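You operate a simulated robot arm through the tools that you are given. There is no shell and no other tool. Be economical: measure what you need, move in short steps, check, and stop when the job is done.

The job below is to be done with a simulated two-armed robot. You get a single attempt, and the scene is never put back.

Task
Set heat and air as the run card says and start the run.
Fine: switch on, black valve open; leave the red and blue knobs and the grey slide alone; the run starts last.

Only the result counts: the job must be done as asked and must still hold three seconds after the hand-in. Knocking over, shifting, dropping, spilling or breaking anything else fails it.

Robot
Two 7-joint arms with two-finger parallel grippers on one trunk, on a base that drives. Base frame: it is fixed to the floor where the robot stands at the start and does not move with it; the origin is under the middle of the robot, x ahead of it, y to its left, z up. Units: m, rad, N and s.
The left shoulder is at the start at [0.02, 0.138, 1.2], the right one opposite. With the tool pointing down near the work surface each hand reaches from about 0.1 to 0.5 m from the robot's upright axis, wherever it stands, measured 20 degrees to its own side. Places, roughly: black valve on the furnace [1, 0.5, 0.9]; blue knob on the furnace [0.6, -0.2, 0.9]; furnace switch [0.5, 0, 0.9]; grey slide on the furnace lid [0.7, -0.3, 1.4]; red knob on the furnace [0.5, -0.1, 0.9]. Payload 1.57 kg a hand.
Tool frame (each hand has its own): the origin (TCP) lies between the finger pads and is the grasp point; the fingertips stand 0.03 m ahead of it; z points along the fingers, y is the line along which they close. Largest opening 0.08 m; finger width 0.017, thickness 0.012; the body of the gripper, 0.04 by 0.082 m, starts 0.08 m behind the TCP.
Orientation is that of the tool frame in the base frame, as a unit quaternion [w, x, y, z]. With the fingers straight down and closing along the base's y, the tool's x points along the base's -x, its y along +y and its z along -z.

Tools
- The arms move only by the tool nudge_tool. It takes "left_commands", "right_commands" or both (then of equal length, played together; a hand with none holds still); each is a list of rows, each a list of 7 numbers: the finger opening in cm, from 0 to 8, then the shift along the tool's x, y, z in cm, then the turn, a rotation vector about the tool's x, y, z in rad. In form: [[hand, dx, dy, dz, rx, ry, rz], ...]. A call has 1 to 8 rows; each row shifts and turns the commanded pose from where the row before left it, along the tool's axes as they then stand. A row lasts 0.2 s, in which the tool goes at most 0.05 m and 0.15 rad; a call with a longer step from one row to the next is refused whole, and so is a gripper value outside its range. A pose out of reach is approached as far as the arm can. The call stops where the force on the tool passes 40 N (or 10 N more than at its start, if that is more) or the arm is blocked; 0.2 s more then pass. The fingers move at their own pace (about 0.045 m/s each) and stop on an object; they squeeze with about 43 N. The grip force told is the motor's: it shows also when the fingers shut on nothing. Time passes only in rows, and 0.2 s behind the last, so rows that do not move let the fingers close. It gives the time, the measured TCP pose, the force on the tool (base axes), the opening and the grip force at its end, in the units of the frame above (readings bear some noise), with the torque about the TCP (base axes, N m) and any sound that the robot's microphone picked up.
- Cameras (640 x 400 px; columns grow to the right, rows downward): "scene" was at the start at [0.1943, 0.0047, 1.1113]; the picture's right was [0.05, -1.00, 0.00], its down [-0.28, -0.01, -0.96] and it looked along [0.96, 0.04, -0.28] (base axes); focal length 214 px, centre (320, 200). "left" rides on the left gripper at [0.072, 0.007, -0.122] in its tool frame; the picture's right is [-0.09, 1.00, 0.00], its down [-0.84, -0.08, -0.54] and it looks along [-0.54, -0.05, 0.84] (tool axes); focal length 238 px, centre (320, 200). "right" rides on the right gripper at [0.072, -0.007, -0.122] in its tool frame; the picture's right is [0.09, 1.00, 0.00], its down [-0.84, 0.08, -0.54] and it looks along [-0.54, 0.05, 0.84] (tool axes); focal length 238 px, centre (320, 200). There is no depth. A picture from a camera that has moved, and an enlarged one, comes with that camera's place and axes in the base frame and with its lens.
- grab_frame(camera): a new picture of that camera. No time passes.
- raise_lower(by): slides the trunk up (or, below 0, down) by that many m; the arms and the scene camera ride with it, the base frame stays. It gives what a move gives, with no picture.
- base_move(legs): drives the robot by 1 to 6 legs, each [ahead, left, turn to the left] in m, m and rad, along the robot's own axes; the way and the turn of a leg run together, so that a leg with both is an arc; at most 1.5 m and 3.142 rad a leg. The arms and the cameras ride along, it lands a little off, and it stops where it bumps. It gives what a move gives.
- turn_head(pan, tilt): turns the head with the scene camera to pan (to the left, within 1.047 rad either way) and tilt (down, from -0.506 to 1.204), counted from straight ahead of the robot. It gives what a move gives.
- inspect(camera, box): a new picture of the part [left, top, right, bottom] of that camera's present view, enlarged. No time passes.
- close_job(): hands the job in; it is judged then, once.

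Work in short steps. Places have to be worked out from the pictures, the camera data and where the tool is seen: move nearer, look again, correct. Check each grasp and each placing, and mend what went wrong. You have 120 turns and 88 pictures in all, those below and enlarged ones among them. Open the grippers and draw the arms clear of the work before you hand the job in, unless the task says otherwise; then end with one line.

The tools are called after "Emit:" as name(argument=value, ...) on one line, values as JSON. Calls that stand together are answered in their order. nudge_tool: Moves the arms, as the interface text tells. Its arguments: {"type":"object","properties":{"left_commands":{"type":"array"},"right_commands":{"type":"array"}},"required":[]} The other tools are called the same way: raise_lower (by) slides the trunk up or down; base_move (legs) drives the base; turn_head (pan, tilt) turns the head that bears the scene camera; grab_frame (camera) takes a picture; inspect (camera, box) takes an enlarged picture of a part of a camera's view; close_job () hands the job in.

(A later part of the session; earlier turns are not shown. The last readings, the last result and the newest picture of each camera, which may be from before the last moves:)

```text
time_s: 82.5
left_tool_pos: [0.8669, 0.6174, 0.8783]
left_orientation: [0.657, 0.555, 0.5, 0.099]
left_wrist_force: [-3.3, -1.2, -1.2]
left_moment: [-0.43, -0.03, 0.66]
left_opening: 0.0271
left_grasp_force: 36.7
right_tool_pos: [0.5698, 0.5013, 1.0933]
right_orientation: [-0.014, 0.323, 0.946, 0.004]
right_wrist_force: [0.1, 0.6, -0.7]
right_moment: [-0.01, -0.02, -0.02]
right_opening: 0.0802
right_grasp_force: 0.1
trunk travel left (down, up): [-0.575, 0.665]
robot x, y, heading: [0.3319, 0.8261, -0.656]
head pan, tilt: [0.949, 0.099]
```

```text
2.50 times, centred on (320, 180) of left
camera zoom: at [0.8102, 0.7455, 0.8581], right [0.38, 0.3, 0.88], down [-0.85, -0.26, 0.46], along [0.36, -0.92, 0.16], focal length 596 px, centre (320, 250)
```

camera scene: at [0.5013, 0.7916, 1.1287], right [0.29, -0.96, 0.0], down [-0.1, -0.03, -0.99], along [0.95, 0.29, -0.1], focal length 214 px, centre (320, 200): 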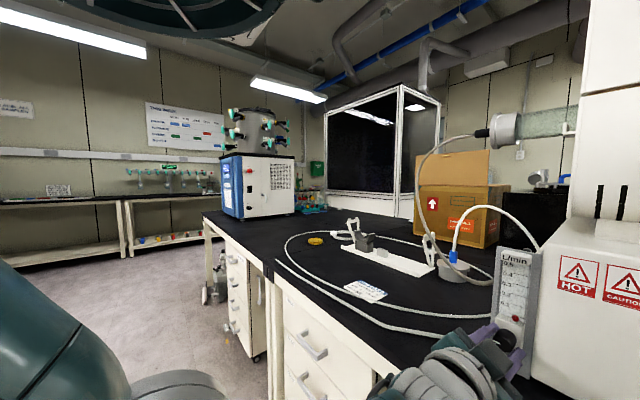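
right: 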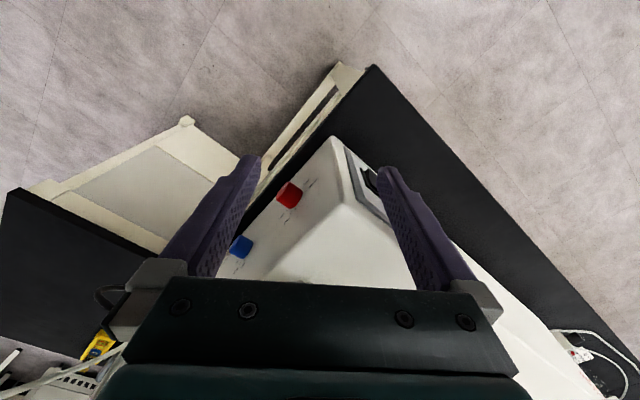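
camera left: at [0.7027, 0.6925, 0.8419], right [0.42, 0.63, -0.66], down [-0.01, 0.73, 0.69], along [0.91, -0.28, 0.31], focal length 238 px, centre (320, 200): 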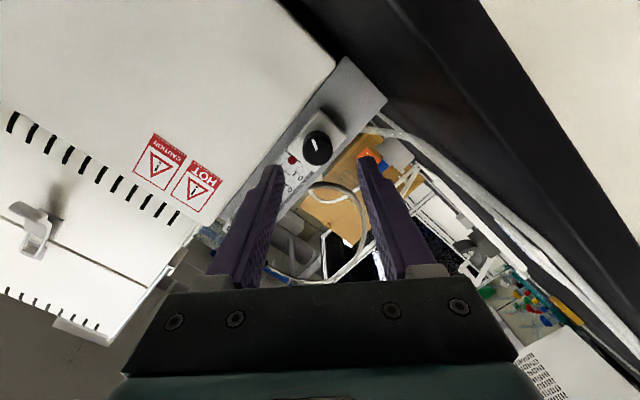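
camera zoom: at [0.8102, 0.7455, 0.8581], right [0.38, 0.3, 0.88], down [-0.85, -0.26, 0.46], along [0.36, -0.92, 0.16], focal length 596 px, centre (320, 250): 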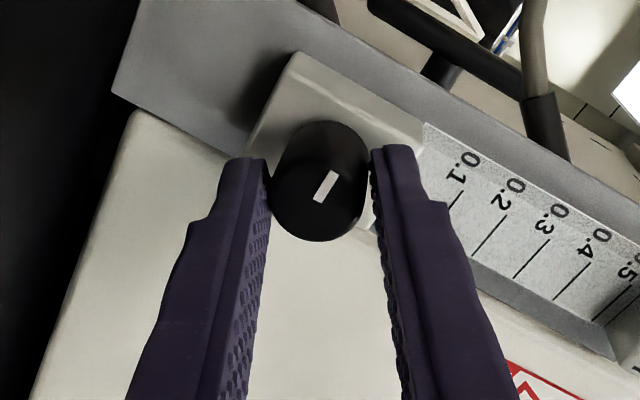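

The knob is at its 270° stop with no flow, and the listed valve place (1, 0.5, 0.9) lies ~10 cm behind this meter. A separate shut-off may be on the furnace's left side. I release, back off and drive left to look.

Emit:
nudge_tool(left_commands=[[5, 0, 0, 0, 0, 0, 0], [5, 0, 0, 0, 0, 0, 0], [5, 0, 0, -4, 0, 0, 0], [5, 0, 0, -4, 0, 0, -0.15], [5, 0, 0, -4, 0, 0, -0.15], [5, 0, 0, -2, 0, 0, -0.15], [3, 0, 0, 0, 0, 0, -0.15], [0, 0, 0, 0, 0, 0, -0.15]])

Emit:
base_move(legs=[[-0.05, 0.5, 0.0]])

Emit:
turn_head(pan=-0.3, tilt=0.3)

Emit:
grab_frame(camera="scene")

```text
time_s: 84.3
left_tool_pos: [0.7604, 0.7047, 0.8955]
left_orientation: [0.649, 0.332, 0.668, -0.152]
left_wrist_force: [0.3, 0.5, 0.2]
left_moment: [-0.02, -0.01, 0.0]
left_opening: 0.0001
left_grasp_force: 0.2
right_tool_pos: [0.5686, 0.503, 1.0932]
right_orientation: [-0.014, 0.323, 0.946, 0.004]
right_wrist_force: [-0.4, -0.6, 0.5]
right_moment: [0.0, -0.04, -0.04]
right_opening: 0.08
right_grasp_force: 0.1
trunk travel left (down, up): [-0.575, 0.665]
robot x, y, heading: [0.3327, 0.8239, -0.657]
head pan, tilt: [0.949, 0.099]
```

```text
time_s: 87.3
left_tool_pos: [1.024, 1.128, 0.8944]
left_orientation: [0.649, 0.334, 0.667, -0.15]
left_wrist_force: [-0.1, 0.3, 0.0]
left_moment: [0.0, 0.01, 0.0]
left_opening: 0.0003
left_grasp_force: 21.5
right_tool_pos: [0.8317, 0.9261, 1.0933]
right_orientation: [-0.013, 0.324, 0.946, 0.005]
right_wrist_force: [-0.1, -0.6, 0.3]
right_moment: [0.03, 0.04, 0.02]
right_opening: 0.0798
right_grasp_force: 0.1
trunk travel left (down, up): [-0.575, 0.665]
robot x, y, heading: [0.6, 1.2471, -0.661]
head pan, tilt: [0.949, 0.099]
```

```text
time_s: 88.7
left_tool_pos: [1.0239, 1.1288, 0.8945]
left_orientation: [0.649, 0.332, 0.668, -0.149]
left_wrist_force: [0.8, -0.7, -0.3]
left_moment: [0.02, -0.01, 0.01]
left_opening: 0.0
left_grasp_force: 21.0
right_tool_pos: [0.832, 0.9245, 1.093]
right_orientation: [-0.013, 0.324, 0.946, 0.004]
right_wrist_force: [0.0, -0.4, 0.4]
right_moment: [0.02, -0.03, 0.01]
right_opening: 0.0798
right_grasp_force: 0.1
trunk travel left (down, up): [-0.575, 0.665]
robot x, y, heading: [0.6009, 1.2487, -0.658]
head pan, tilt: [-0.3, 0.3]
```

```text
24 pictures are left
camera scene: at [0.7314, 1.1124, 1.1101], right [-0.82, -0.57, 0.0], down [-0.17, 0.24, -0.96], along [0.55, -0.78, -0.3], focal length 214 px, centre (320, 200)
```

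scene: 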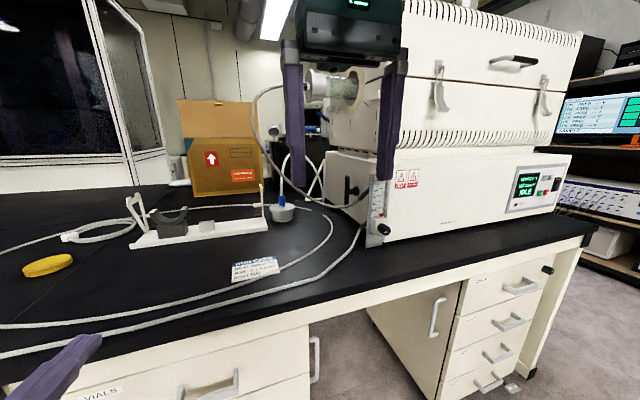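

There is a black lever on the furnace's left side face, near (350, 190). I enlarge it.

Emit:
inspect(camera="scene", box=[290, 140, 410, 250])

```text
3.64 times, centred on (350, 195) of scene
camera zoom: at [0.7314, 1.1124, 1.1101], right [-0.82, -0.57, 0.0], down [-0.17, 0.24, -0.96], along [0.55, -0.78, -0.3], focal length 780 px, centre (211, 218)
```

zoom: 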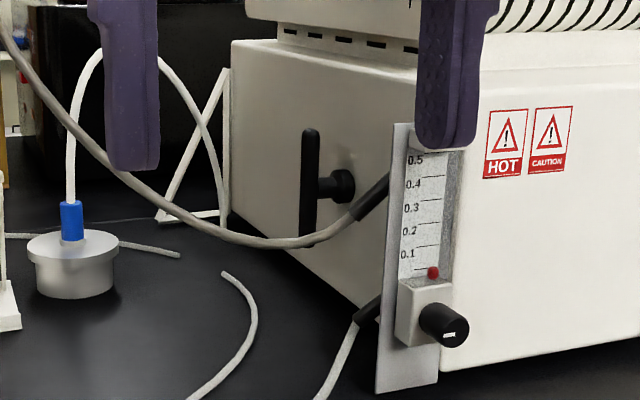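

A black T-handle valve on the left side face stands vertical, likely closed: that is the real "black valve". I bring the robot back in front, retracting the idle right arm, and view it with the left wrist camera.

Emit:
nudge_tool(right_commands=[[8, 4, 0, 0, 0, 0, 0], [8, 4, 0, 0, 0, 0, 0], [8, 4, 0, 0, 0, 0, 0]])

Emit:
base_move(legs=[[0.0, -0.4, 0.0], [0.1, 0.0, 0.0]])

Emit:
turn_head(pan=0.3, tilt=0.35)

Emit:
grab_frame(camera="left")

Emit:
grab_frame(camera="scene")

```text
time_s: 89.7
left_tool_pos: [1.024, 1.1267, 0.895]
left_orientation: [0.649, 0.333, 0.668, -0.149]
left_wrist_force: [-0.7, 0.6, -0.2]
left_moment: [0.02, 0.01, 0.01]
left_opening: 0.0
left_grasp_force: 21.5
right_tool_pos: [0.7255, 0.9974, 1.0653]
right_orientation: [-0.081, 0.334, 0.939, -0.009]
right_wrist_force: [-0.1, -0.4, 0.5]
right_moment: [-0.04, -0.01, -0.03]
right_opening: 0.0799
right_grasp_force: 0.1
trunk travel left (down, up): [-0.575, 0.665]
robot x, y, heading: [0.5982, 1.2488, -0.661]
head pan, tilt: [-0.3, 0.3]
stopped in row 3 (right hand): the arm was blocked; the commanded pose is now the measured one
```

```text
time_s: 93.0
left_tool_pos: [0.862, 0.7543, 0.8951]
left_orientation: [0.649, 0.333, 0.668, -0.15]
left_wrist_force: [0.3, 0.1, -0.4]
left_moment: [0.01, -0.05, 0.0]
left_opening: 0.0
left_grasp_force: 21.0
right_tool_pos: [0.5648, 0.6228, 1.0666]
right_orientation: [-0.08, 0.333, 0.94, -0.009]
right_wrist_force: [-0.6, -0.6, 0.2]
right_moment: [0.01, -0.02, 0.03]
right_opening: 0.08
right_grasp_force: 0.0
trunk travel left (down, up): [-0.575, 0.665]
robot x, y, heading: [0.4356, 0.8737, -0.662]
head pan, tilt: [-0.3, 0.3]
```

```text
time_s: 94.0
left_tool_pos: [0.8607, 0.7537, 0.8948]
left_orientation: [0.649, 0.332, 0.668, -0.149]
left_wrist_force: [0.9, 0.6, -0.5]
left_moment: [0.03, -0.04, -0.02]
left_opening: 0.0
left_grasp_force: 21.6
right_tool_pos: [0.5643, 0.6226, 1.0658]
right_orientation: [-0.081, 0.332, 0.94, -0.009]
right_wrist_force: [-0.5, 0.7, 0.1]
right_moment: [0.01, 0.0, -0.02]
right_opening: 0.08
right_grasp_force: 0.0
trunk travel left (down, up): [-0.575, 0.665]
robot x, y, heading: [0.4336, 0.8725, -0.655]
head pan, tilt: [0.3, 0.351]
```

```text
22 pictures are left
camera left: at [0.7763, 0.853, 0.8409], right [0.63, 0.71, 0.32], down [-0.52, 0.07, 0.85], along [0.58, -0.7, 0.41], focal length 238 px, centre (320, 200)
```

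left: 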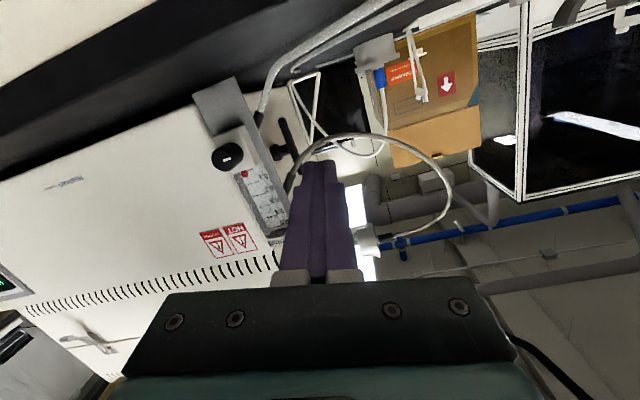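

```text
21 pictures are left
camera scene: at [0.6028, 0.7812, 1.1054], right [-0.35, -0.94, 0.0], down [-0.32, 0.12, -0.94], along [0.88, -0.33, -0.34], focal length 214 px, centre (320, 200)
```

scene: 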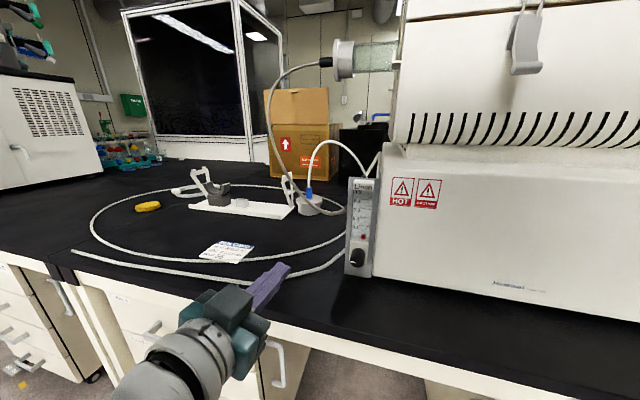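

Lever triangulated at about (1.057, 0.492, 0.912), vertical, ~10 cm long, behind the meter. I will come over the meter with the tool pitched 45° down; first raise, unroll and pitch the left hand.

Emit:
nudge_tool(left_commands=[[0, -4, 0, 0, 0, 0, -0.1175], [0, -4, 0, 0, 0, 0, -0.1175], [0, -1.8, 0, 0, 0, 0.134, 0], [0, -1.8, 0, 0, 0, 0.134, 0], [0, -1.8, 0, 0, 0, 0.134, 0], [0, -1.8, 0, 0, 0, 0.134, 0], [0, -1.8, 0, 0, 0, 0.134, 0]])

```text
time_s: 95.5
left_tool_pos: [0.8839, 0.7162, 1.0549]
left_orientation: [0.361, 0.311, 0.87, -0.128]
left_wrist_force: [0.2, 0.4, 0.0]
left_moment: [0.01, -0.02, 0.0]
left_opening: 0.0
left_grasp_force: 21.9
right_tool_pos: [0.5645, 0.6231, 1.0665]
right_orientation: [-0.082, 0.332, 0.94, -0.01]
right_wrist_force: [-0.5, 0.1, 1.2]
right_moment: [0.01, -0.01, 0.04]
right_opening: 0.0801
right_grasp_force: 0.0
trunk travel left (down, up): [-0.575, 0.665]
robot x, y, heading: [0.4326, 0.8701, -0.662]
head pan, tilt: [0.3, 0.351]
```

Pitched 45° as wanted. I move over the meter toward the lever (forward 17 cm, right 6 cm), staying high, and look.

Emit:
nudge_tool(left_commands=[[0, -3, -1.6, 3, 0, 0, 0], [0, -3, -1.6, 3, 0, 0, 0], [0, -3, -1.6, 3, 0, 0, 0], [0, -2.6, -1.5, 2.6, 0, 0, 0]])

Emit:
grab_frame(camera="left")

Emit:
grab_frame(camera="scene")

```text
time_s: 96.5
left_tool_pos: [0.9713, 0.5643, 1.0559]
left_orientation: [0.363, 0.309, 0.869, -0.129]
left_wrist_force: [-1.3, 0.8, -0.6]
left_moment: [0.03, 0.01, 0.01]
left_opening: 0.0
left_grasp_force: 21.2
right_tool_pos: [0.5646, 0.6225, 1.0653]
right_orientation: [-0.081, 0.332, 0.94, -0.01]
right_wrist_force: [-0.6, -0.1, -0.9]
right_moment: [-0.01, -0.02, -0.02]
right_opening: 0.0801
right_grasp_force: 0.1
trunk travel left (down, up): [-0.575, 0.665]
robot x, y, heading: [0.4373, 0.8723, -0.659]
head pan, tilt: [0.3, 0.351]
```

```text
20 pictures are left
camera left: at [0.8692, 0.656, 1.0911], right [0.68, 0.73, 0.06], down [0.11, -0.19, 0.98], along [0.72, -0.66, -0.21], focal length 238 px, centre (320, 200)
```

left: 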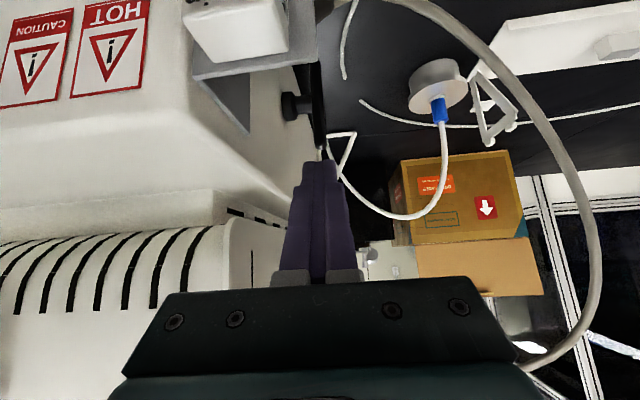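

```text
19 pictures are left
camera scene: at [0.603, 0.7812, 1.1053], right [-0.35, -0.94, 0.0], down [-0.32, 0.12, -0.94], along [0.88, -0.33, -0.34], focal length 214 px, centre (320, 200)
```

scene: 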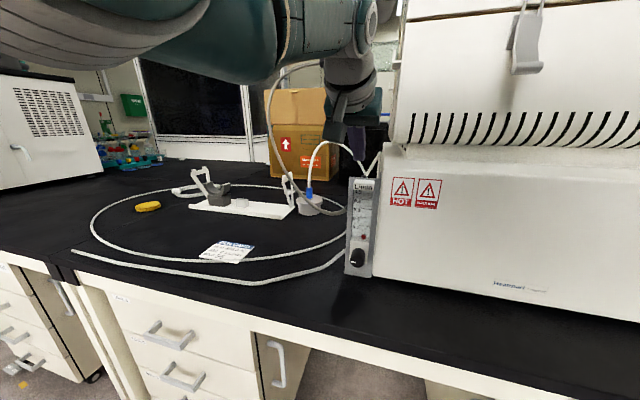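

The lever (z 0.87–0.98, F just ahead) is in line with the fingers. To keep the wrist camera clear of the meter top I steepen the pitch to ~65°, then lower the tip in front of the lever's upper end.

Emit:
nudge_tool(left_commands=[[0, 0, 0, 0, 0, 0.117, 0], [0, 0, 0, 0, 0, 0.117, 0], [0, 0, 0, 0, 0, 0.117, 0], [0, -1.4, 0, 2, 0, 0, 0], [0, -1.4, 0, 2, 0, 0, 0], [0, 0, 0, 2.2, 0, 0, 0], [0, 0, 0, 2.0, 0, 0, 0]])

Emit:
grab_frame(camera="left")

```text
time_s: 98.0
left_tool_pos: [0.9391, 0.6115, 1.0061]
left_orientation: [0.205, 0.329, 0.919, -0.073]
left_wrist_force: [-7.9, 9.5, 10.6]
left_moment: [-0.15, 0.02, -0.2]
left_opening: 0.0001
left_grasp_force: 21.2
left hand out of reach, approached as far as the arm can: row 1, 2, 3, 4, 5, 6, 7
right_tool_pos: [0.5638, 0.6239, 1.0658]
right_orientation: [-0.082, 0.333, 0.939, -0.009]
right_wrist_force: [-0.5, 0.1, 0.1]
right_moment: [0.01, 0.01, 0.05]
right_opening: 0.0801
right_grasp_force: 0.1
trunk travel left (down, up): [-0.575, 0.665]
robot x, y, heading: [0.4302, 0.8725, -0.66]
head pan, tilt: [0.3, 0.351]
stopped in row 7 (left hand): the force on the tool passed its limit at 64 N (the readings are from after the stop); the commanded pose is now the measured one
```

```text
18 pictures are left
camera left: at [0.8536, 0.6899, 1.086], right [0.7, 0.72, 0.04], down [0.36, -0.39, 0.85], along [0.62, -0.58, -0.53], focal length 238 px, centre (320, 200)
```

left: 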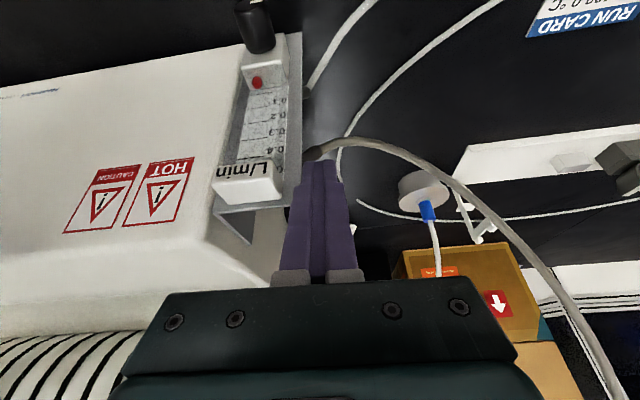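

The steep pose was out of reach and the tip pressed on the hose coupling area. I lift straight off and return to 45° pitch, then check the meter.

Emit:
nudge_tool(left_commands=[[0, 0, 0, -3, 0, 0, 0], [0, 0, 0, -3, 0, 0, 0], [0, 0, 0, 0, 0, -0.117, 0], [0, 0, 0, 0, 0, -0.117, 0], [0, 0, 0, 0, 0, -0.117, 0]])

Emit:
inspect(camera="scene", box=[270, 150, 410, 280])

```text
time_s: 99.2
left_tool_pos: [0.9207, 0.6261, 1.0599]
left_orientation: [0.364, 0.311, 0.868, -0.131]
left_wrist_force: [0.7, 0.5, 0.4]
left_moment: [0.0, 0.03, -0.02]
left_opening: 0.0001
left_grasp_force: 21.3
right_tool_pos: [0.5645, 0.6239, 1.0653]
right_orientation: [-0.081, 0.333, 0.94, -0.01]
right_wrist_force: [0.3, -0.2, -1.0]
right_moment: [-0.03, 0.02, 0.0]
right_opening: 0.08
right_grasp_force: 0.0
trunk travel left (down, up): [-0.575, 0.665]
robot x, y, heading: [0.4381, 0.8745, -0.66]
head pan, tilt: [0.3, 0.351]
```

```text
3.08 times, centred on (340, 215) of scene
camera zoom: at [0.6025, 0.7816, 1.1054], right [-0.35, -0.94, 0.0], down [-0.32, 0.12, -0.94], along [0.88, -0.33, -0.34], focal length 660 px, centre (258, 154)
```

zoom: 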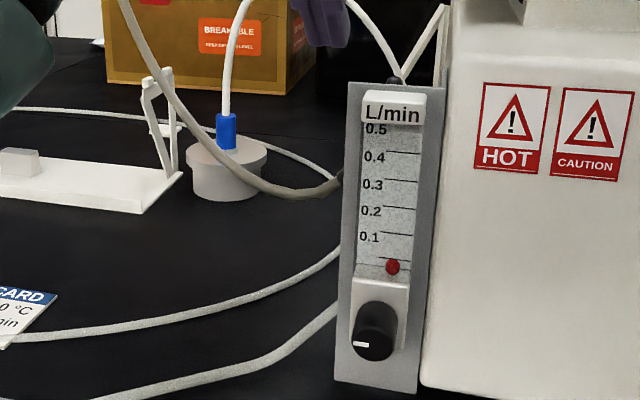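

The meter is unharmed. I drive 9 cm closer, then roll the hand so its camera sits to the left, clear of the meter.

Emit:
base_move(legs=[[0.09, 0.0, 0.0]])

Emit:
nudge_tool(left_commands=[[0, 0, 0, 0, 0, 0, 0.15], [0, 0, 0, 0, 0, 0, 0.15], [0, 0, 0, 0, 0, 0, 0.15], [0, 0, 0, 0, 0, 0, 0.15], [0, 0, 0, 0, 0, 0, 0.15], [0, 0, 0, 0, 0, 0, 0.15], [0, 0, 0, 0, 0, 0, 0.15], [0, 0, 0, 0, 0, 0, 0.15]])

Emit:
grab_frame(camera="left")

```text
time_s: 100.3
left_tool_pos: [0.9935, 0.5726, 1.0598]
left_orientation: [0.363, 0.312, 0.868, -0.131]
left_wrist_force: [0.5, -0.4, 0.4]
left_moment: [0.01, 0.01, 0.01]
left_opening: 0.0003
left_grasp_force: 21.3
right_tool_pos: [0.6357, 0.5683, 1.0665]
right_orientation: [-0.08, 0.333, 0.94, -0.01]
right_wrist_force: [0.3, 0.1, 1.0]
right_moment: [-0.03, -0.01, 0.02]
right_opening: 0.0801
right_grasp_force: 0.0
trunk travel left (down, up): [-0.575, 0.665]
robot x, y, heading: [0.5049, 0.8207, -0.652]
head pan, tilt: [0.3, 0.351]
```

```text
time_s: 102.1
left_tool_pos: [0.9936, 0.572, 1.0596]
left_orientation: [0.373, 0.747, 0.541, 0.098]
left_wrist_force: [0.4, 0.3, -0.7]
left_moment: [-0.02, 0.02, -0.01]
left_opening: 0.0
left_grasp_force: 20.8
right_tool_pos: [0.6346, 0.567, 1.0657]
right_orientation: [-0.081, 0.332, 0.94, -0.01]
right_wrist_force: [0.4, -0.4, -0.2]
right_moment: [-0.05, -0.01, 0.01]
right_opening: 0.08
right_grasp_force: 0.1
trunk travel left (down, up): [-0.575, 0.665]
robot x, y, heading: [0.507, 0.8192, -0.655]
head pan, tilt: [0.3, 0.351]
```

```text
16 pictures are left
camera left: at [0.9591, 0.689, 1.1317], right [0.7, -0.22, 0.68], down [-0.69, -0.48, 0.54], along [0.21, -0.85, -0.48], focal length 238 px, centre (320, 200)
```

left: 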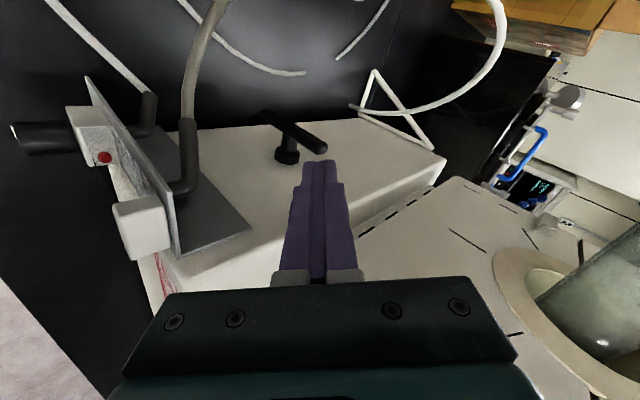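

Now the lever is clearly seen: top at about F 0.529, z 0.98, just behind the fingertips. I lower the closed tip in front of its upper end.

Emit:
nudge_tool(left_commands=[[0, -0.2, -1.5, 2.7, 0, 0, 0], [0, -0.2, -1.5, 2.7, 0, 0, 0], [0, -0.2, -1.4, 2.7, 0, 0, 0]])

Emit:
grab_frame(camera="left")

```text
time_s: 102.9
left_tool_pos: [1.0074, 0.5324, 0.9824]
left_orientation: [0.38, 0.745, 0.539, 0.099]
left_wrist_force: [7.8, -3.8, 25.4]
left_moment: [1.79, 2.05, -0.25]
left_opening: 0.0001
left_grasp_force: 21.1
right_tool_pos: [0.6384, 0.5665, 1.068]
right_orientation: [-0.079, 0.332, 0.94, -0.01]
right_wrist_force: [-0.3, -0.5, -1.2]
right_moment: [0.03, 0.01, 0.01]
right_opening: 0.08
right_grasp_force: 0.1
trunk travel left (down, up): [-0.575, 0.665]
robot x, y, heading: [0.5107, 0.8177, -0.654]
head pan, tilt: [0.3, 0.351]
```

```text
15 pictures are left
camera left: at [0.9725, 0.651, 1.0523], right [0.69, -0.21, 0.69], down [-0.69, -0.48, 0.54], along [0.22, -0.85, -0.47], focal length 238 px, centre (320, 200)
```

left: 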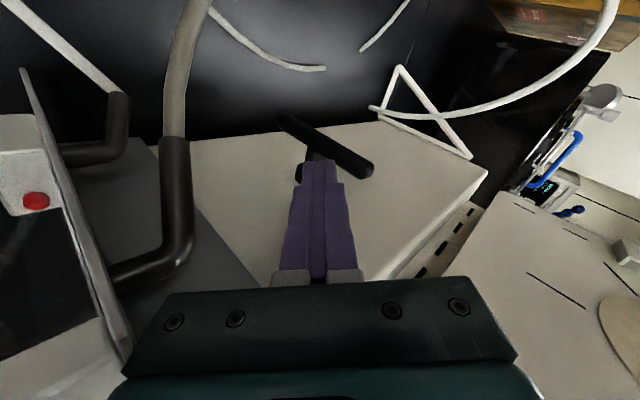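

The torque says the gripper body rests on the meter top; moving forward relieves it. I lift 5 mm and push forward against the lever's upper end.

Emit:
nudge_tool(left_commands=[[0, -0.13, 0.33, -0.35, 0, 0, 0], [0, -0.46, 1.33, 1.42, 0, 0, 0], [0, -0.34, 1.0, 1.07, 0, 0, 0], [0, -0.19, 0.6, 1.06, 0, 0, 0]])

Emit:
grab_frame(camera="left")

```text
time_s: 103.8
left_tool_pos: [1.0231, 0.5165, 0.9778]
left_orientation: [0.368, 0.748, 0.543, 0.095]
left_wrist_force: [-32.7, 34.1, 17.9]
left_moment: [0.05, 0.04, -0.02]
left_opening: 0.0
left_grasp_force: 21.4
left hand out of reach, approached as far as the arm can: row 4
right_tool_pos: [0.6314, 0.5749, 1.0638]
right_orientation: [-0.084, 0.33, 0.94, -0.007]
right_wrist_force: [-0.7, -0.2, 0.0]
right_moment: [0.0, 0.0, -0.01]
right_opening: 0.0797
right_grasp_force: 0.1
trunk travel left (down, up): [-0.575, 0.665]
robot x, y, heading: [0.5061, 0.8207, -0.653]
head pan, tilt: [0.3, 0.351]
stopped in row 4 (left hand): the force on the tool passed its limit at 156 N (the readings are from after the stop); the commanded pose is now the measured one
```

```text
14 pictures are left
camera left: at [0.9905, 0.6346, 1.051], right [0.7, -0.22, 0.68], down [-0.68, -0.49, 0.55], along [0.21, -0.85, -0.49], focal length 238 px, centre (320, 200)
```

left: 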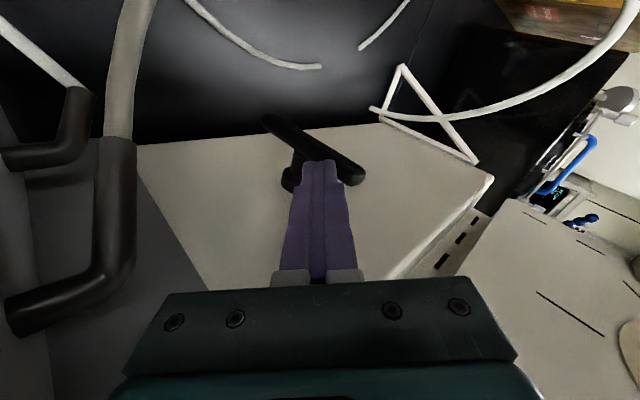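

The lever takes 48 N without moving: that direction is its stop, so it must open the other way (top toward me). I lift clear of meter and lever and try to bring the base closer for a steeper reach.

Emit:
nudge_tool(left_commands=[[0, -0.7, 2.0, -2.2, 0, 0, 0], [0, -0.7, 2.0, -2.2, 0, 0, 0], [0, -0.7, 2.0, -2.2, 0, 0, 0]])

Emit:
base_move(legs=[[0.08, 0.0, 0.0]])

```text
time_s: 104.6
left_tool_pos: [1.0301, 0.5123, 1.075]
left_orientation: [0.375, 0.747, 0.541, 0.094]
left_wrist_force: [-0.2, -1.1, -0.6]
left_moment: [-0.02, 0.01, 0.01]
left_opening: 0.0
left_grasp_force: 21.0
right_tool_pos: [0.6358, 0.569, 1.0647]
right_orientation: [-0.081, 0.333, 0.939, -0.01]
right_wrist_force: [-0.3, -0.2, 0.0]
right_moment: [-0.02, -0.03, 0.03]
right_opening: 0.0796
right_grasp_force: 0.1
trunk travel left (down, up): [-0.575, 0.665]
robot x, y, heading: [0.5055, 0.8219, -0.655]
head pan, tilt: [0.3, 0.351]
```

```text
time_s: 105.7
left_tool_pos: [1.091, 0.4664, 1.0738]
left_orientation: [0.375, 0.746, 0.542, 0.097]
left_wrist_force: [0.5, 0.0, 0.2]
left_moment: [-0.01, 0.03, 0.03]
left_opening: 0.0001
left_grasp_force: 21.0
right_tool_pos: [0.6975, 0.5214, 1.0654]
right_orientation: [-0.082, 0.332, 0.94, -0.011]
right_wrist_force: [0.1, 0.1, 0.4]
right_moment: [0.0, -0.02, 0.01]
right_opening: 0.0801
right_grasp_force: 0.0
trunk travel left (down, up): [-0.575, 0.665]
robot x, y, heading: [0.564, 0.7727, -0.654]
head pan, tilt: [0.3, 0.351]
```

No bump. I finish the roll so the fingers open fore-and-aft, steepen the pitch to 60° and open them.

Emit:
nudge_tool(left_commands=[[3, 0, 0, 0, 0, 0, 0.12], [5, 0, 0, 0, 0, 0, 0.12], [5, 0, 0, 0, 0, 0, 0.12], [5, 0, 0, 0, 0.13, 0, 0], [5, 0, 0, 0, 0.13, 0, 0]])

```text
time_s: 106.9
left_tool_pos: [1.0719, 0.4894, 1.0676]
left_orientation: [0.25, 0.867, 0.415, 0.112]
left_wrist_force: [0.0, 0.2, 0.7]
left_moment: [0.01, -0.01, 0.04]
left_opening: 0.0501
left_grasp_force: 0.0
left hand out of reach, approached as far as the arm can: row 4, 5
right_tool_pos: [0.6963, 0.5222, 1.0652]
right_orientation: [-0.081, 0.333, 0.939, -0.01]
right_wrist_force: [-0.6, -0.9, -0.5]
right_moment: [0.0, 0.0, 0.01]
right_opening: 0.0801
right_grasp_force: 0.1
trunk travel left (down, up): [-0.575, 0.665]
robot x, y, heading: [0.5653, 0.7711, -0.659]
head pan, tilt: [0.3, 0.351]
```

Pitch is 58° with fingers opening in the fore-aft plane. I shift back over the lever (still above it) and look.

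Emit:
nudge_tool(left_commands=[[5, 0, -3.1, 0, 0, 0, 0], [5, 0, -3.1, -0.3, 0, 0, 0], [5, 0, 0, 0, 0, 0, 0]])

Emit:
grab_frame(camera="left")

```text
time_s: 107.7
left_tool_pos: [1.0273, 0.5252, 1.0388]
left_orientation: [0.24, 0.87, 0.417, 0.108]
left_wrist_force: [-1.1, -0.5, -0.1]
left_moment: [0.01, -0.01, 0.0]
left_opening: 0.0501
left_grasp_force: 0.2
right_tool_pos: [0.6968, 0.5217, 1.0658]
right_orientation: [-0.082, 0.331, 0.94, -0.009]
right_wrist_force: [0.0, -0.1, -0.4]
right_moment: [-0.01, -0.01, 0.0]
right_opening: 0.08
right_grasp_force: 0.1
trunk travel left (down, up): [-0.575, 0.665]
robot x, y, heading: [0.5677, 0.7721, -0.654]
head pan, tilt: [0.3, 0.351]
```

```text
13 pictures are left
camera left: at [1.0311, 0.617, 1.1462], right [0.61, -0.61, 0.51], down [-0.79, -0.43, 0.44], along [-0.05, -0.67, -0.74], focal length 238 px, centre (320, 200)
```

left: 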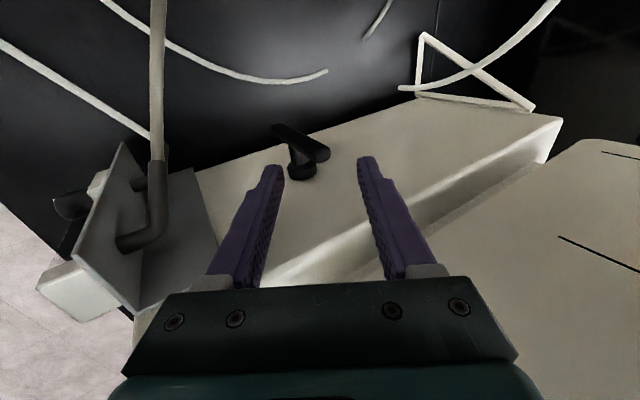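

The lever top lies centred between the fingers, 7 cm ahead along the tool. I descend to straddle it.

Emit:
nudge_tool(left_commands=[[5, -0.6, -0.2, 3.0, 0, 0, 0], [5, 0, -0.1, 2.4, 0, 0, 0], [5, 0, 0, 1.2, 0, 0, 0]])

Emit:
grab_frame(camera="left")

```text
time_s: 108.5
left_tool_pos: [1.048, 0.4994, 0.9825]
left_orientation: [0.24, 0.87, 0.416, 0.109]
left_wrist_force: [1.1, 0.9, -0.3]
left_moment: [-0.01, -0.01, -0.01]
left_opening: 0.0501
left_grasp_force: 0.0
right_tool_pos: [0.6963, 0.522, 1.0664]
right_orientation: [-0.081, 0.332, 0.94, -0.01]
right_wrist_force: [-0.4, 0.3, 0.6]
right_moment: [0.05, -0.04, 0.01]
right_opening: 0.0801
right_grasp_force: 0.1
trunk travel left (down, up): [-0.575, 0.665]
robot x, y, heading: [0.5627, 0.7722, -0.655]
head pan, tilt: [0.3, 0.351]
```

```text
12 pictures are left
camera left: at [1.0507, 0.5911, 1.0895], right [0.61, -0.61, 0.51], down [-0.79, -0.43, 0.44], along [-0.05, -0.67, -0.74], focal length 238 px, centre (320, 200)
```

left: 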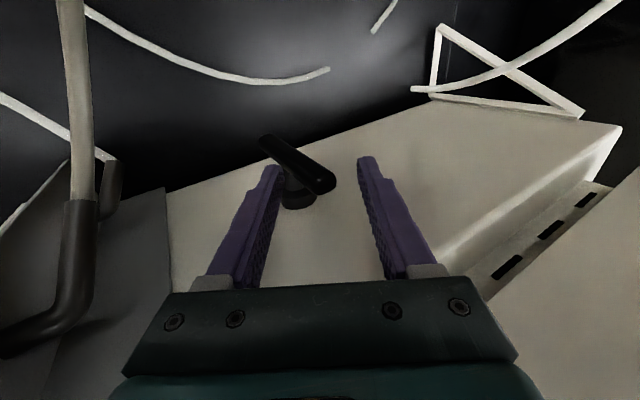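

The lever is straddled. I narrow the fingers and pull its top toward me along the arc (first ~60°).

Emit:
nudge_tool(left_commands=[[3, 0, 0, 0, 0, 0, 0], [2.5, 0, 0, 0, 0, 0, 0], [2.5, 0, -1.3, -0.5, 0, 0, 0], [2.5, 0, -1.39, 0, 0, 0, 0], [2.5, 0, -1.31, 0.46, 0, 0, 0]])

Emit:
grab_frame(camera="left")

```text
time_s: 109.7
left_tool_pos: [1.0209, 0.5193, 0.9624]
left_orientation: [0.242, 0.87, 0.416, 0.108]
left_wrist_force: [0.8, -0.9, 8.2]
left_moment: [-0.26, -0.23, 0.05]
left_opening: 0.0316
left_grasp_force: 5.7
right_tool_pos: [0.6964, 0.5223, 1.0659]
right_orientation: [-0.082, 0.332, 0.94, -0.01]
right_wrist_force: [0.1, -0.3, -0.4]
right_moment: [0.01, -0.02, -0.02]
right_opening: 0.0799
right_grasp_force: 0.1
trunk travel left (down, up): [-0.575, 0.665]
robot x, y, heading: [0.5662, 0.7731, -0.654]
head pan, tilt: [0.3, 0.351]
```

```text
11 pictures are left
camera left: at [1.0235, 0.6121, 1.0694], right [0.61, -0.61, 0.51], down [-0.79, -0.43, 0.44], along [-0.05, -0.67, -0.74], focal length 238 px, centre (320, 200)
```

left: 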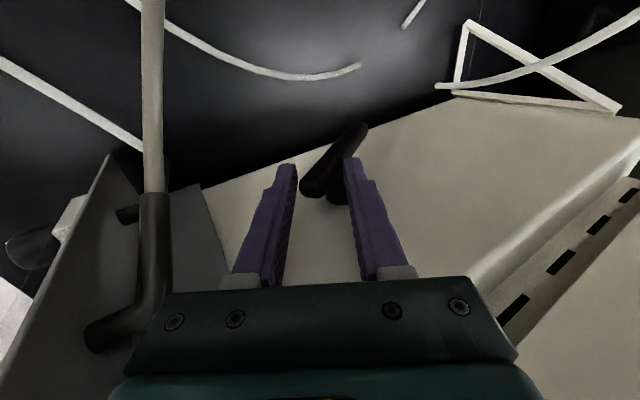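

The lever moves freely and has turned ~56°. I continue the arc to horizontal.

Emit:
nudge_tool(left_commands=[[2.5, 0, -1.08, 0.89, 0, 0, 0], [2.5, 0, -0.6, 0.9, 0, 0, 0], [2.5, 0, -0.5, 0.6, 0, 0, 0]])

Emit:
grab_frame(camera="left")

Emit:
inspect(camera="scene", box=[300, 150, 480, 330])

```text
time_s: 110.3
left_tool_pos: [1.0212, 0.5194, 0.9509]
left_orientation: [0.255, 0.867, 0.414, 0.113]
left_wrist_force: [1.1, 5.7, 12.4]
left_moment: [-0.24, -0.39, 0.39]
left_opening: 0.044
left_grasp_force: 10.2
right_tool_pos: [0.6978, 0.5233, 1.0662]
right_orientation: [-0.08, 0.331, 0.94, -0.009]
right_wrist_force: [-0.8, -0.5, -0.8]
right_moment: [-0.02, -0.02, -0.01]
right_opening: 0.08
right_grasp_force: 0.0
trunk travel left (down, up): [-0.575, 0.665]
robot x, y, heading: [0.5666, 0.7728, -0.656]
head pan, tilt: [0.3, 0.351]
stopped in row 2 (left hand): the force on the tool passed its limit at 70 N (the readings are from after the stop); the commanded pose is now the measured one
```

```text
10 pictures are left
camera left: at [1.0214, 0.614, 1.0555], right [0.6, -0.6, 0.53], down [-0.8, -0.42, 0.43], along [-0.03, -0.68, -0.73], focal length 238 px, centre (320, 200)
```

left: 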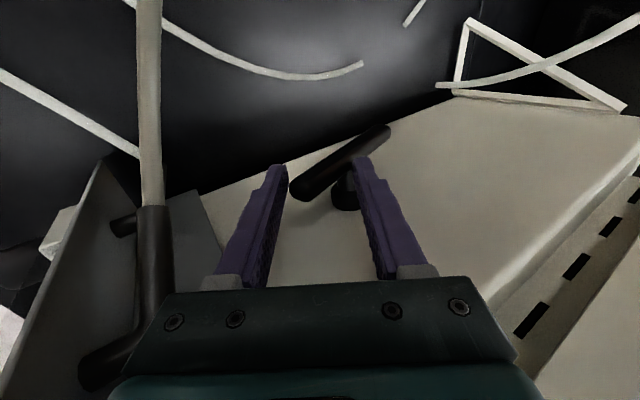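

```text
2.22 times, centred on (390, 240) of scene
camera zoom: at [0.7358, 0.6812, 1.1052], right [-0.35, -0.94, 0.0], down [-0.32, 0.12, -0.94], along [0.88, -0.32, -0.34], focal length 477 px, centre (164, 111)
```

zoom: 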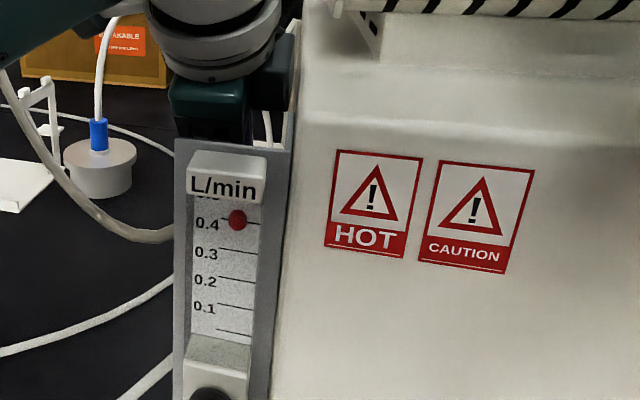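

The float has jumped to ~0.42: air flows. The lever is ~11° short of horizontal; I withdraw, close the fingers and press its front end down to the stop.

Emit:
nudge_tool(left_commands=[[5, 0, 0, 0, 0, 0, 0], [5, 0, 0, -2.0, 0, 0, 0], [5, 0, 0, -2.5, 0, 0, 0], [0, 0, 0.8, 0, 0, 0, 0], [0, 0, 0.9, 0, 0, 0, 0], [0, 0, 0, 0.5, 0, 0, 0]])

Emit:
nudge_tool(left_commands=[[0, 0, -0.4, 0.8, 0, 0, 0], [0, 0, -0.4, 0.7, 0, 0, 0], [0, 0, -0.3, 0.5, 0, 0, 0], [0, 0, -0.3, 0.5, 0, 0, 0]])

Emit:
grab_frame(camera="left")

```text
time_s: 111.7
left_tool_pos: [1.0136, 0.5233, 0.991]
left_orientation: [0.251, 0.868, 0.414, 0.11]
left_wrist_force: [-0.2, -0.1, 0.2]
left_moment: [0.02, -0.05, 0.0]
left_opening: 0.0001
left_grasp_force: 11.8
right_tool_pos: [0.6968, 0.522, 1.0667]
right_orientation: [-0.081, 0.332, 0.94, -0.01]
right_wrist_force: [0.5, 0.3, -0.2]
right_moment: [0.01, 0.02, 0.0]
right_opening: 0.0799
right_grasp_force: 0.0
trunk travel left (down, up): [-0.575, 0.665]
robot x, y, heading: [0.5686, 0.7769, -0.653]
head pan, tilt: [0.3, 0.351]
```

```text
time_s: 112.7
left_tool_pos: [1.0127, 0.5231, 0.9645]
left_orientation: [0.254, 0.868, 0.413, 0.111]
left_wrist_force: [-11.9, 12.3, 24.9]
left_moment: [0.32, 0.15, 0.09]
left_opening: 0.0002
left_grasp_force: 21.7
right_tool_pos: [0.6959, 0.5232, 1.066]
right_orientation: [-0.082, 0.331, 0.94, -0.008]
right_wrist_force: [-0.1, 0.2, -0.2]
right_moment: [0.04, 0.01, -0.02]
right_opening: 0.0801
right_grasp_force: 0.1
trunk travel left (down, up): [-0.575, 0.665]
robot x, y, heading: [0.5631, 0.7711, -0.65]
head pan, tilt: [0.3, 0.351]
```

```text
8 pictures are left
camera left: at [1.015, 0.6173, 1.0702], right [0.6, -0.6, 0.53], down [-0.8, -0.42, 0.43], along [-0.04, -0.68, -0.73], focal length 238 px, centre (320, 200)
```

left: 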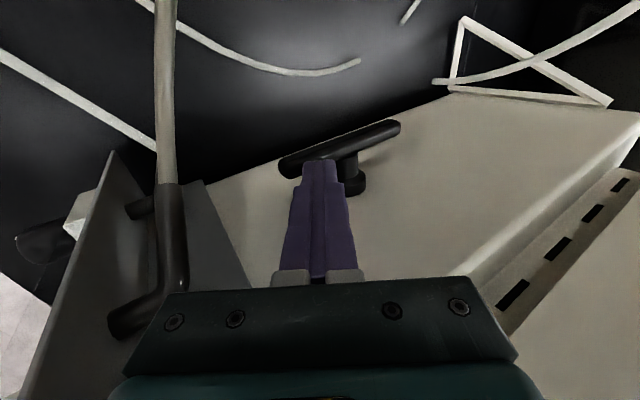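

The lever is now horizontal and firmly at its stop: valve open. I lift clear straight up, then back the base away.

Emit:
nudge_tool(left_commands=[[0, 0, 2.1, -3.4, 0, 0, 0], [0, 0, 2.1, -3.4, 0, 0, 0], [0, 0, 2.1, -3.4, 0, 0, 0]])

Emit:
base_move(legs=[[-0.22, 0.0, 0.0], [0.0, -0.1, 0.0]])

Emit:
nudge_tool(left_commands=[[0, 0, 0, 0, -0.132, 0, 0], [0, 0, 0, 0, -0.132, 0, 0], [0, 0, 0, 0, -0.132, 0, 0], [0, 0, 0, 0, -0.132, 0, 0], [0, 0, 0, 0, -0.132, 0, 0], [0, 0, 0, 0, -0.132, 0, 0], [0, 0, 0, 0, -0.132, 0, 0]])

Emit:
nudge_tool(left_commands=[[0, 0, 0, 0, 0, 0, -0.15], [0, 0, 0, 0, 0, 0, -0.15], [0, 0, 0, 0, 0, 0, -0.15], [0, 0, 0, 0, 0, 0, -0.15], [0, 0, 0, 0, 0, 0, -0.15], [0, 0, 0, 0, 0, 0, -0.15]])

```text
time_s: 113.5
left_tool_pos: [1.0139, 0.5254, 1.0819]
left_orientation: [0.251, 0.868, 0.414, 0.11]
left_wrist_force: [0.0, -0.5, 0.9]
left_moment: [0.0, -0.01, 0.05]
left_opening: 0.0001
left_grasp_force: 21.1
right_tool_pos: [0.697, 0.5224, 1.0654]
right_orientation: [-0.081, 0.332, 0.94, -0.01]
right_wrist_force: [0.1, 0.0, 1.0]
right_moment: [-0.01, 0.02, 0.03]
right_opening: 0.08
right_grasp_force: 0.1
trunk travel left (down, up): [-0.575, 0.665]
robot x, y, heading: [0.5652, 0.7729, -0.656]
head pan, tilt: [0.3, 0.351]
```

```text
time_s: 115.9
left_tool_pos: [0.7799, 0.5828, 1.0808]
left_orientation: [0.252, 0.868, 0.414, 0.11]
left_wrist_force: [1.9, -0.1, -0.5]
left_moment: [-0.03, -0.01, 0.01]
left_opening: 0.0
left_grasp_force: 21.3
right_tool_pos: [0.4621, 0.5787, 1.0655]
right_orientation: [-0.082, 0.331, 0.94, -0.01]
right_wrist_force: [-0.1, 0.4, -0.2]
right_moment: [0.0, -0.01, 0.06]
right_opening: 0.08
right_grasp_force: 0.0
trunk travel left (down, up): [-0.575, 0.665]
robot x, y, heading: [0.3345, 0.8288, -0.651]
head pan, tilt: [0.3, 0.351]
```

```text
time_s: 117.5
left_tool_pos: [0.7787, 0.5823, 1.0815]
left_orientation: [0.613, 0.665, 0.32, 0.283]
left_wrist_force: [0.1, 0.3, -0.5]
left_moment: [0.03, 0.0, 0.0]
left_opening: 0.0
left_grasp_force: 20.8
right_tool_pos: [0.4623, 0.5801, 1.0651]
right_orientation: [-0.081, 0.331, 0.94, -0.01]
right_wrist_force: [-0.3, -0.5, 0.1]
right_moment: [0.02, -0.03, -0.02]
right_opening: 0.08
right_grasp_force: 0.0
trunk travel left (down, up): [-0.575, 0.665]
robot x, y, heading: [0.3326, 0.8294, -0.65]
head pan, tilt: [0.3, 0.351]
```

```text
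time_s: 118.9
left_tool_pos: [0.7807, 0.5824, 1.0813]
left_orientation: [0.674, 0.458, 0.579, -0.011]
left_wrist_force: [-0.2, 0.9, -0.2]
left_moment: [-0.01, 0.01, -0.02]
left_opening: 0.0
left_grasp_force: 21.6
right_tool_pos: [0.4625, 0.5786, 1.0647]
right_orientation: [-0.081, 0.331, 0.94, -0.01]
right_wrist_force: [-0.1, 0.4, -0.7]
right_moment: [0.0, 0.05, 0.01]
right_opening: 0.0799
right_grasp_force: 0.0
trunk travel left (down, up): [-0.575, 0.665]
robot x, y, heading: [0.3335, 0.8298, -0.653]
head pan, tilt: [0.3, 0.351]
```

Orientation now matches the earlier knob grip. I go to the pre-grip point 5 cm short of the knob and check alignment and float.

Emit:
nudge_tool(left_commands=[[0, 4.15, -1.1, 0.26, 0, 0, 0], [0, 4.15, -1.1, 0.26, 0, 0, 0], [3, 4.15, -1.1, 0.26, 0, 0, 0], [5, 4.15, -1.1, 0.26, 0, 0, 0], [5, 4.1, -1.1, 0.26, 0, 0, 0], [5, 0, 0, 0, 0, 0, 0]])

Emit:
inspect(camera="left", box=[200, 80, 460, 250])

```text
time_s: 120.3
left_tool_pos: [0.8281, 0.649, 0.8824]
left_orientation: [0.674, 0.46, 0.578, -0.011]
left_wrist_force: [-0.1, -0.5, 0.0]
left_moment: [-0.03, 0.02, -0.01]
left_opening: 0.0499
left_grasp_force: 0.0
right_tool_pos: [0.4632, 0.5787, 1.0661]
right_orientation: [-0.081, 0.331, 0.94, -0.01]
right_wrist_force: [0.0, 0.2, -0.8]
right_moment: [0.04, 0.0, 0.03]
right_opening: 0.0799
right_grasp_force: 0.0
trunk travel left (down, up): [-0.575, 0.665]
robot x, y, heading: [0.3333, 0.8292, -0.654]
head pan, tilt: [0.3, 0.351]
```

```text
2.35 times, centred on (330, 165) of left
camera zoom: at [0.7622, 0.7669, 0.8408], right [0.51, 0.53, 0.68], down [-0.74, -0.13, 0.66], along [0.44, -0.84, 0.32], focal length 561 px, centre (296, 282)
```

zoom: 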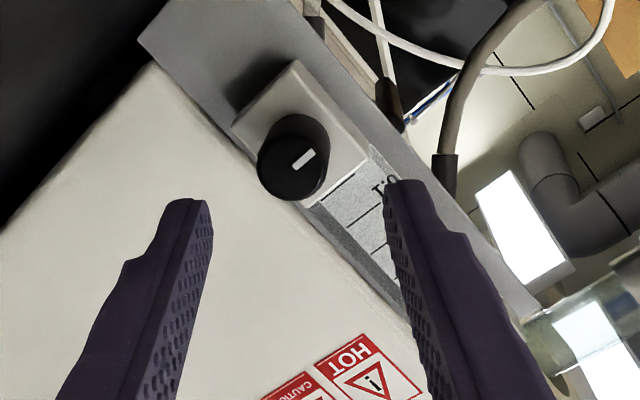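

Well centred. I advance, close, and turn counter-clockwise 1.35 rad.

Emit:
nudge_tool(left_commands=[[5, 0, 0, 2.5, 0, 0, 0], [5, 0, 0, 2.5, 0, 0, 0], [3, 0, 0, 0, 0, 0, 0], [1.5, 0, 0, 0, 0, 0, 0], [1.5, 0, 0, 0, 0, 0, 0], [1.5, 0, 0, 0, 0, 0, 0]])

Emit:
nudge_tool(left_commands=[[1.5, 0, 0, 0, 0, 0, -0.15], [1.5, 0, 0, 0, 0, 0, -0.15], [1.5, 0, 0, 0, 0, 0, -0.15], [1.5, 0, 0, 0, 0, 0, -0.15], [1.5, 0, 0, 0, 0, 0, -0.15], [1.5, 0, 0, 0, 0, 0, -0.15], [1.5, 0, 0, 0, 0, 0, -0.15], [1.5, 0, 0, 0, 0, 0, -0.15]])

Emit:
nudge_tool(left_commands=[[1.5, 0, 0, 0, 0, 0, -0.15], [5, 0, 0, 0, 0, 0, 0], [5, 0, 0, -0.3, 0, 0, 0], [5, 0, 0, 0, 0, 0, 0.15], [5, 0, 0, 0, 0, 0, 0.15], [5, 0, 0, 0, 0, 0, 0.15], [5, 0, 0, 0, 0, 0, 0.15], [5, 0, 0, 0, 0, 0, 0.15]])

Emit:
nudge_tool(left_commands=[[5, 0, 0, 0, 0, 0, 0.15], [5, 0, 0, 0, 0, 0, 0.15], [5, 0, 0, 0, 0, 0, 0.15], [5, 0, 0, 0.3, 0, 0, 0.15], [3, 0, 0, 0, 0, 0, 0], [1.5, 0, 0, 0, 0, 0, 0], [1.5, 0, 0, 0, 0, 0, 0], [1.5, 0, 0, 0, 0, 0, 0]])

```text
time_s: 121.7
left_tool_pos: [0.8671, 0.6162, 0.879]
left_orientation: [0.674, 0.459, 0.579, -0.011]
left_wrist_force: [-0.7, -2.6, -5.7]
left_moment: [-0.21, -0.25, 0.36]
left_opening: 0.0268
left_grasp_force: 36.6
right_tool_pos: [0.4616, 0.5773, 1.066]
right_orientation: [-0.081, 0.331, 0.94, -0.01]
right_wrist_force: [-0.6, -0.8, -0.4]
right_moment: [0.0, -0.03, 0.01]
right_opening: 0.0799
right_grasp_force: 0.1
trunk travel left (down, up): [-0.575, 0.665]
robot x, y, heading: [0.3321, 0.8305, -0.652]
head pan, tilt: [0.3, 0.351]
```

```text
time_s: 123.5
left_tool_pos: [0.8681, 0.6175, 0.879]
left_orientation: [0.55, 0.052, 0.737, -0.39]
left_wrist_force: [5.7, 0.4, -8.0]
left_moment: [-0.04, -0.12, 0.28]
left_opening: 0.0244
left_grasp_force: 36.2
right_tool_pos: [0.4637, 0.5791, 1.0658]
right_orientation: [-0.081, 0.331, 0.94, -0.009]
right_wrist_force: [0.9, -0.2, 0.0]
right_moment: [0.01, 0.02, -0.01]
right_opening: 0.0802
right_grasp_force: 0.0
trunk travel left (down, up): [-0.575, 0.665]
robot x, y, heading: [0.3302, 0.8305, -0.649]
head pan, tilt: [0.3, 0.351]
```

```text
time_s: 125.3
left_tool_pos: [0.8641, 0.6181, 0.8796]
left_orientation: [0.641, 0.268, 0.688, -0.209]
left_wrist_force: [0.6, 0.3, 0.4]
left_moment: [0.01, 0.0, 0.0]
left_opening: 0.05
left_grasp_force: 0.0
right_tool_pos: [0.4637, 0.5781, 1.0664]
right_orientation: [-0.082, 0.331, 0.94, -0.01]
right_wrist_force: [0.0, 0.8, 0.1]
right_moment: [-0.02, 0.0, 0.0]
right_opening: 0.08
right_grasp_force: 0.1
trunk travel left (down, up): [-0.575, 0.665]
robot x, y, heading: [0.3372, 0.8286, -0.655]
head pan, tilt: [0.3, 0.351]
```

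```text
time_s: 127.1
left_tool_pos: [0.8664, 0.616, 0.8789]
left_orientation: [0.673, 0.46, 0.579, -0.011]
left_wrist_force: [0.5, -4.3, -6.7]
left_moment: [-0.21, -0.27, 0.31]
left_opening: 0.0268
left_grasp_force: 36.9
right_tool_pos: [0.4623, 0.5788, 1.0656]
right_orientation: [-0.081, 0.331, 0.94, -0.01]
right_wrist_force: [-0.2, 0.3, 0.2]
right_moment: [0.0, -0.04, 0.0]
right_opening: 0.0798
right_grasp_force: 0.1
trunk travel left (down, up): [-0.575, 0.665]
robot x, y, heading: [0.3334, 0.829, -0.653]
head pan, tilt: [0.3, 0.351]
```

Regripped after the first stroke. I turn 1.2 rad more counter-clockwise and read the float.

Emit:
nudge_tool(left_commands=[[1.5, 0, 0, 0, 0, 0, -0.15], [1.5, 0, 0, 0, 0, 0, -0.15], [1.5, 0, 0, 0, 0, 0, -0.15], [1.5, 0, 0, 0, 0, 0, -0.15], [1.5, 0, 0, 0, 0, 0, -0.15], [1.5, 0, 0, 0, 0, 0, -0.15], [1.5, 0, 0, 0, 0, 0, -0.15], [1.5, 0, 0, 0, 0, 0, -0.15]])

Emit:
inspect(camera="scene", box=[280, 130, 370, 230])

```text
time_s: 128.9
left_tool_pos: [0.8676, 0.6181, 0.8797]
left_orientation: [0.55, 0.052, 0.736, -0.391]
left_wrist_force: [0.5, 3.5, -0.5]
left_moment: [0.02, -0.04, 0.46]
left_opening: 0.0247
left_grasp_force: 36.5
right_tool_pos: [0.4619, 0.5787, 1.0665]
right_orientation: [-0.08, 0.331, 0.94, -0.009]
right_wrist_force: [0.5, -0.3, 1.0]
right_moment: [0.04, -0.01, 0.06]
right_opening: 0.08
right_grasp_force: 0.1
trunk travel left (down, up): [-0.575, 0.665]
robot x, y, heading: [0.3322, 0.835, -0.654]
head pan, tilt: [0.3, 0.351]
```

```text
4.00 times, centred on (325, 180) of scene
camera zoom: at [0.5009, 0.7374, 1.1054], right [-0.34, -0.94, 0.0], down [-0.32, 0.12, -0.94], along [0.88, -0.32, -0.34], focal length 858 px, centre (300, 280)
```

zoom: 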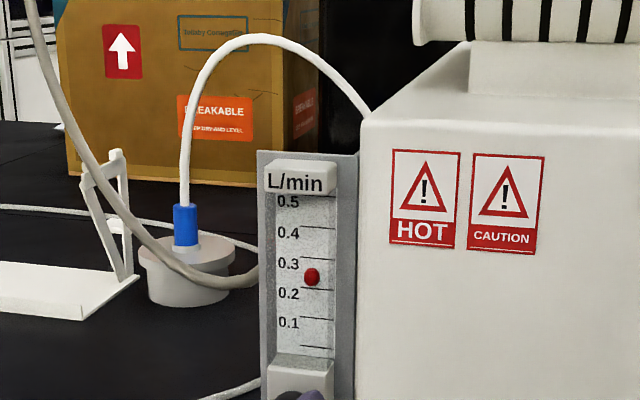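

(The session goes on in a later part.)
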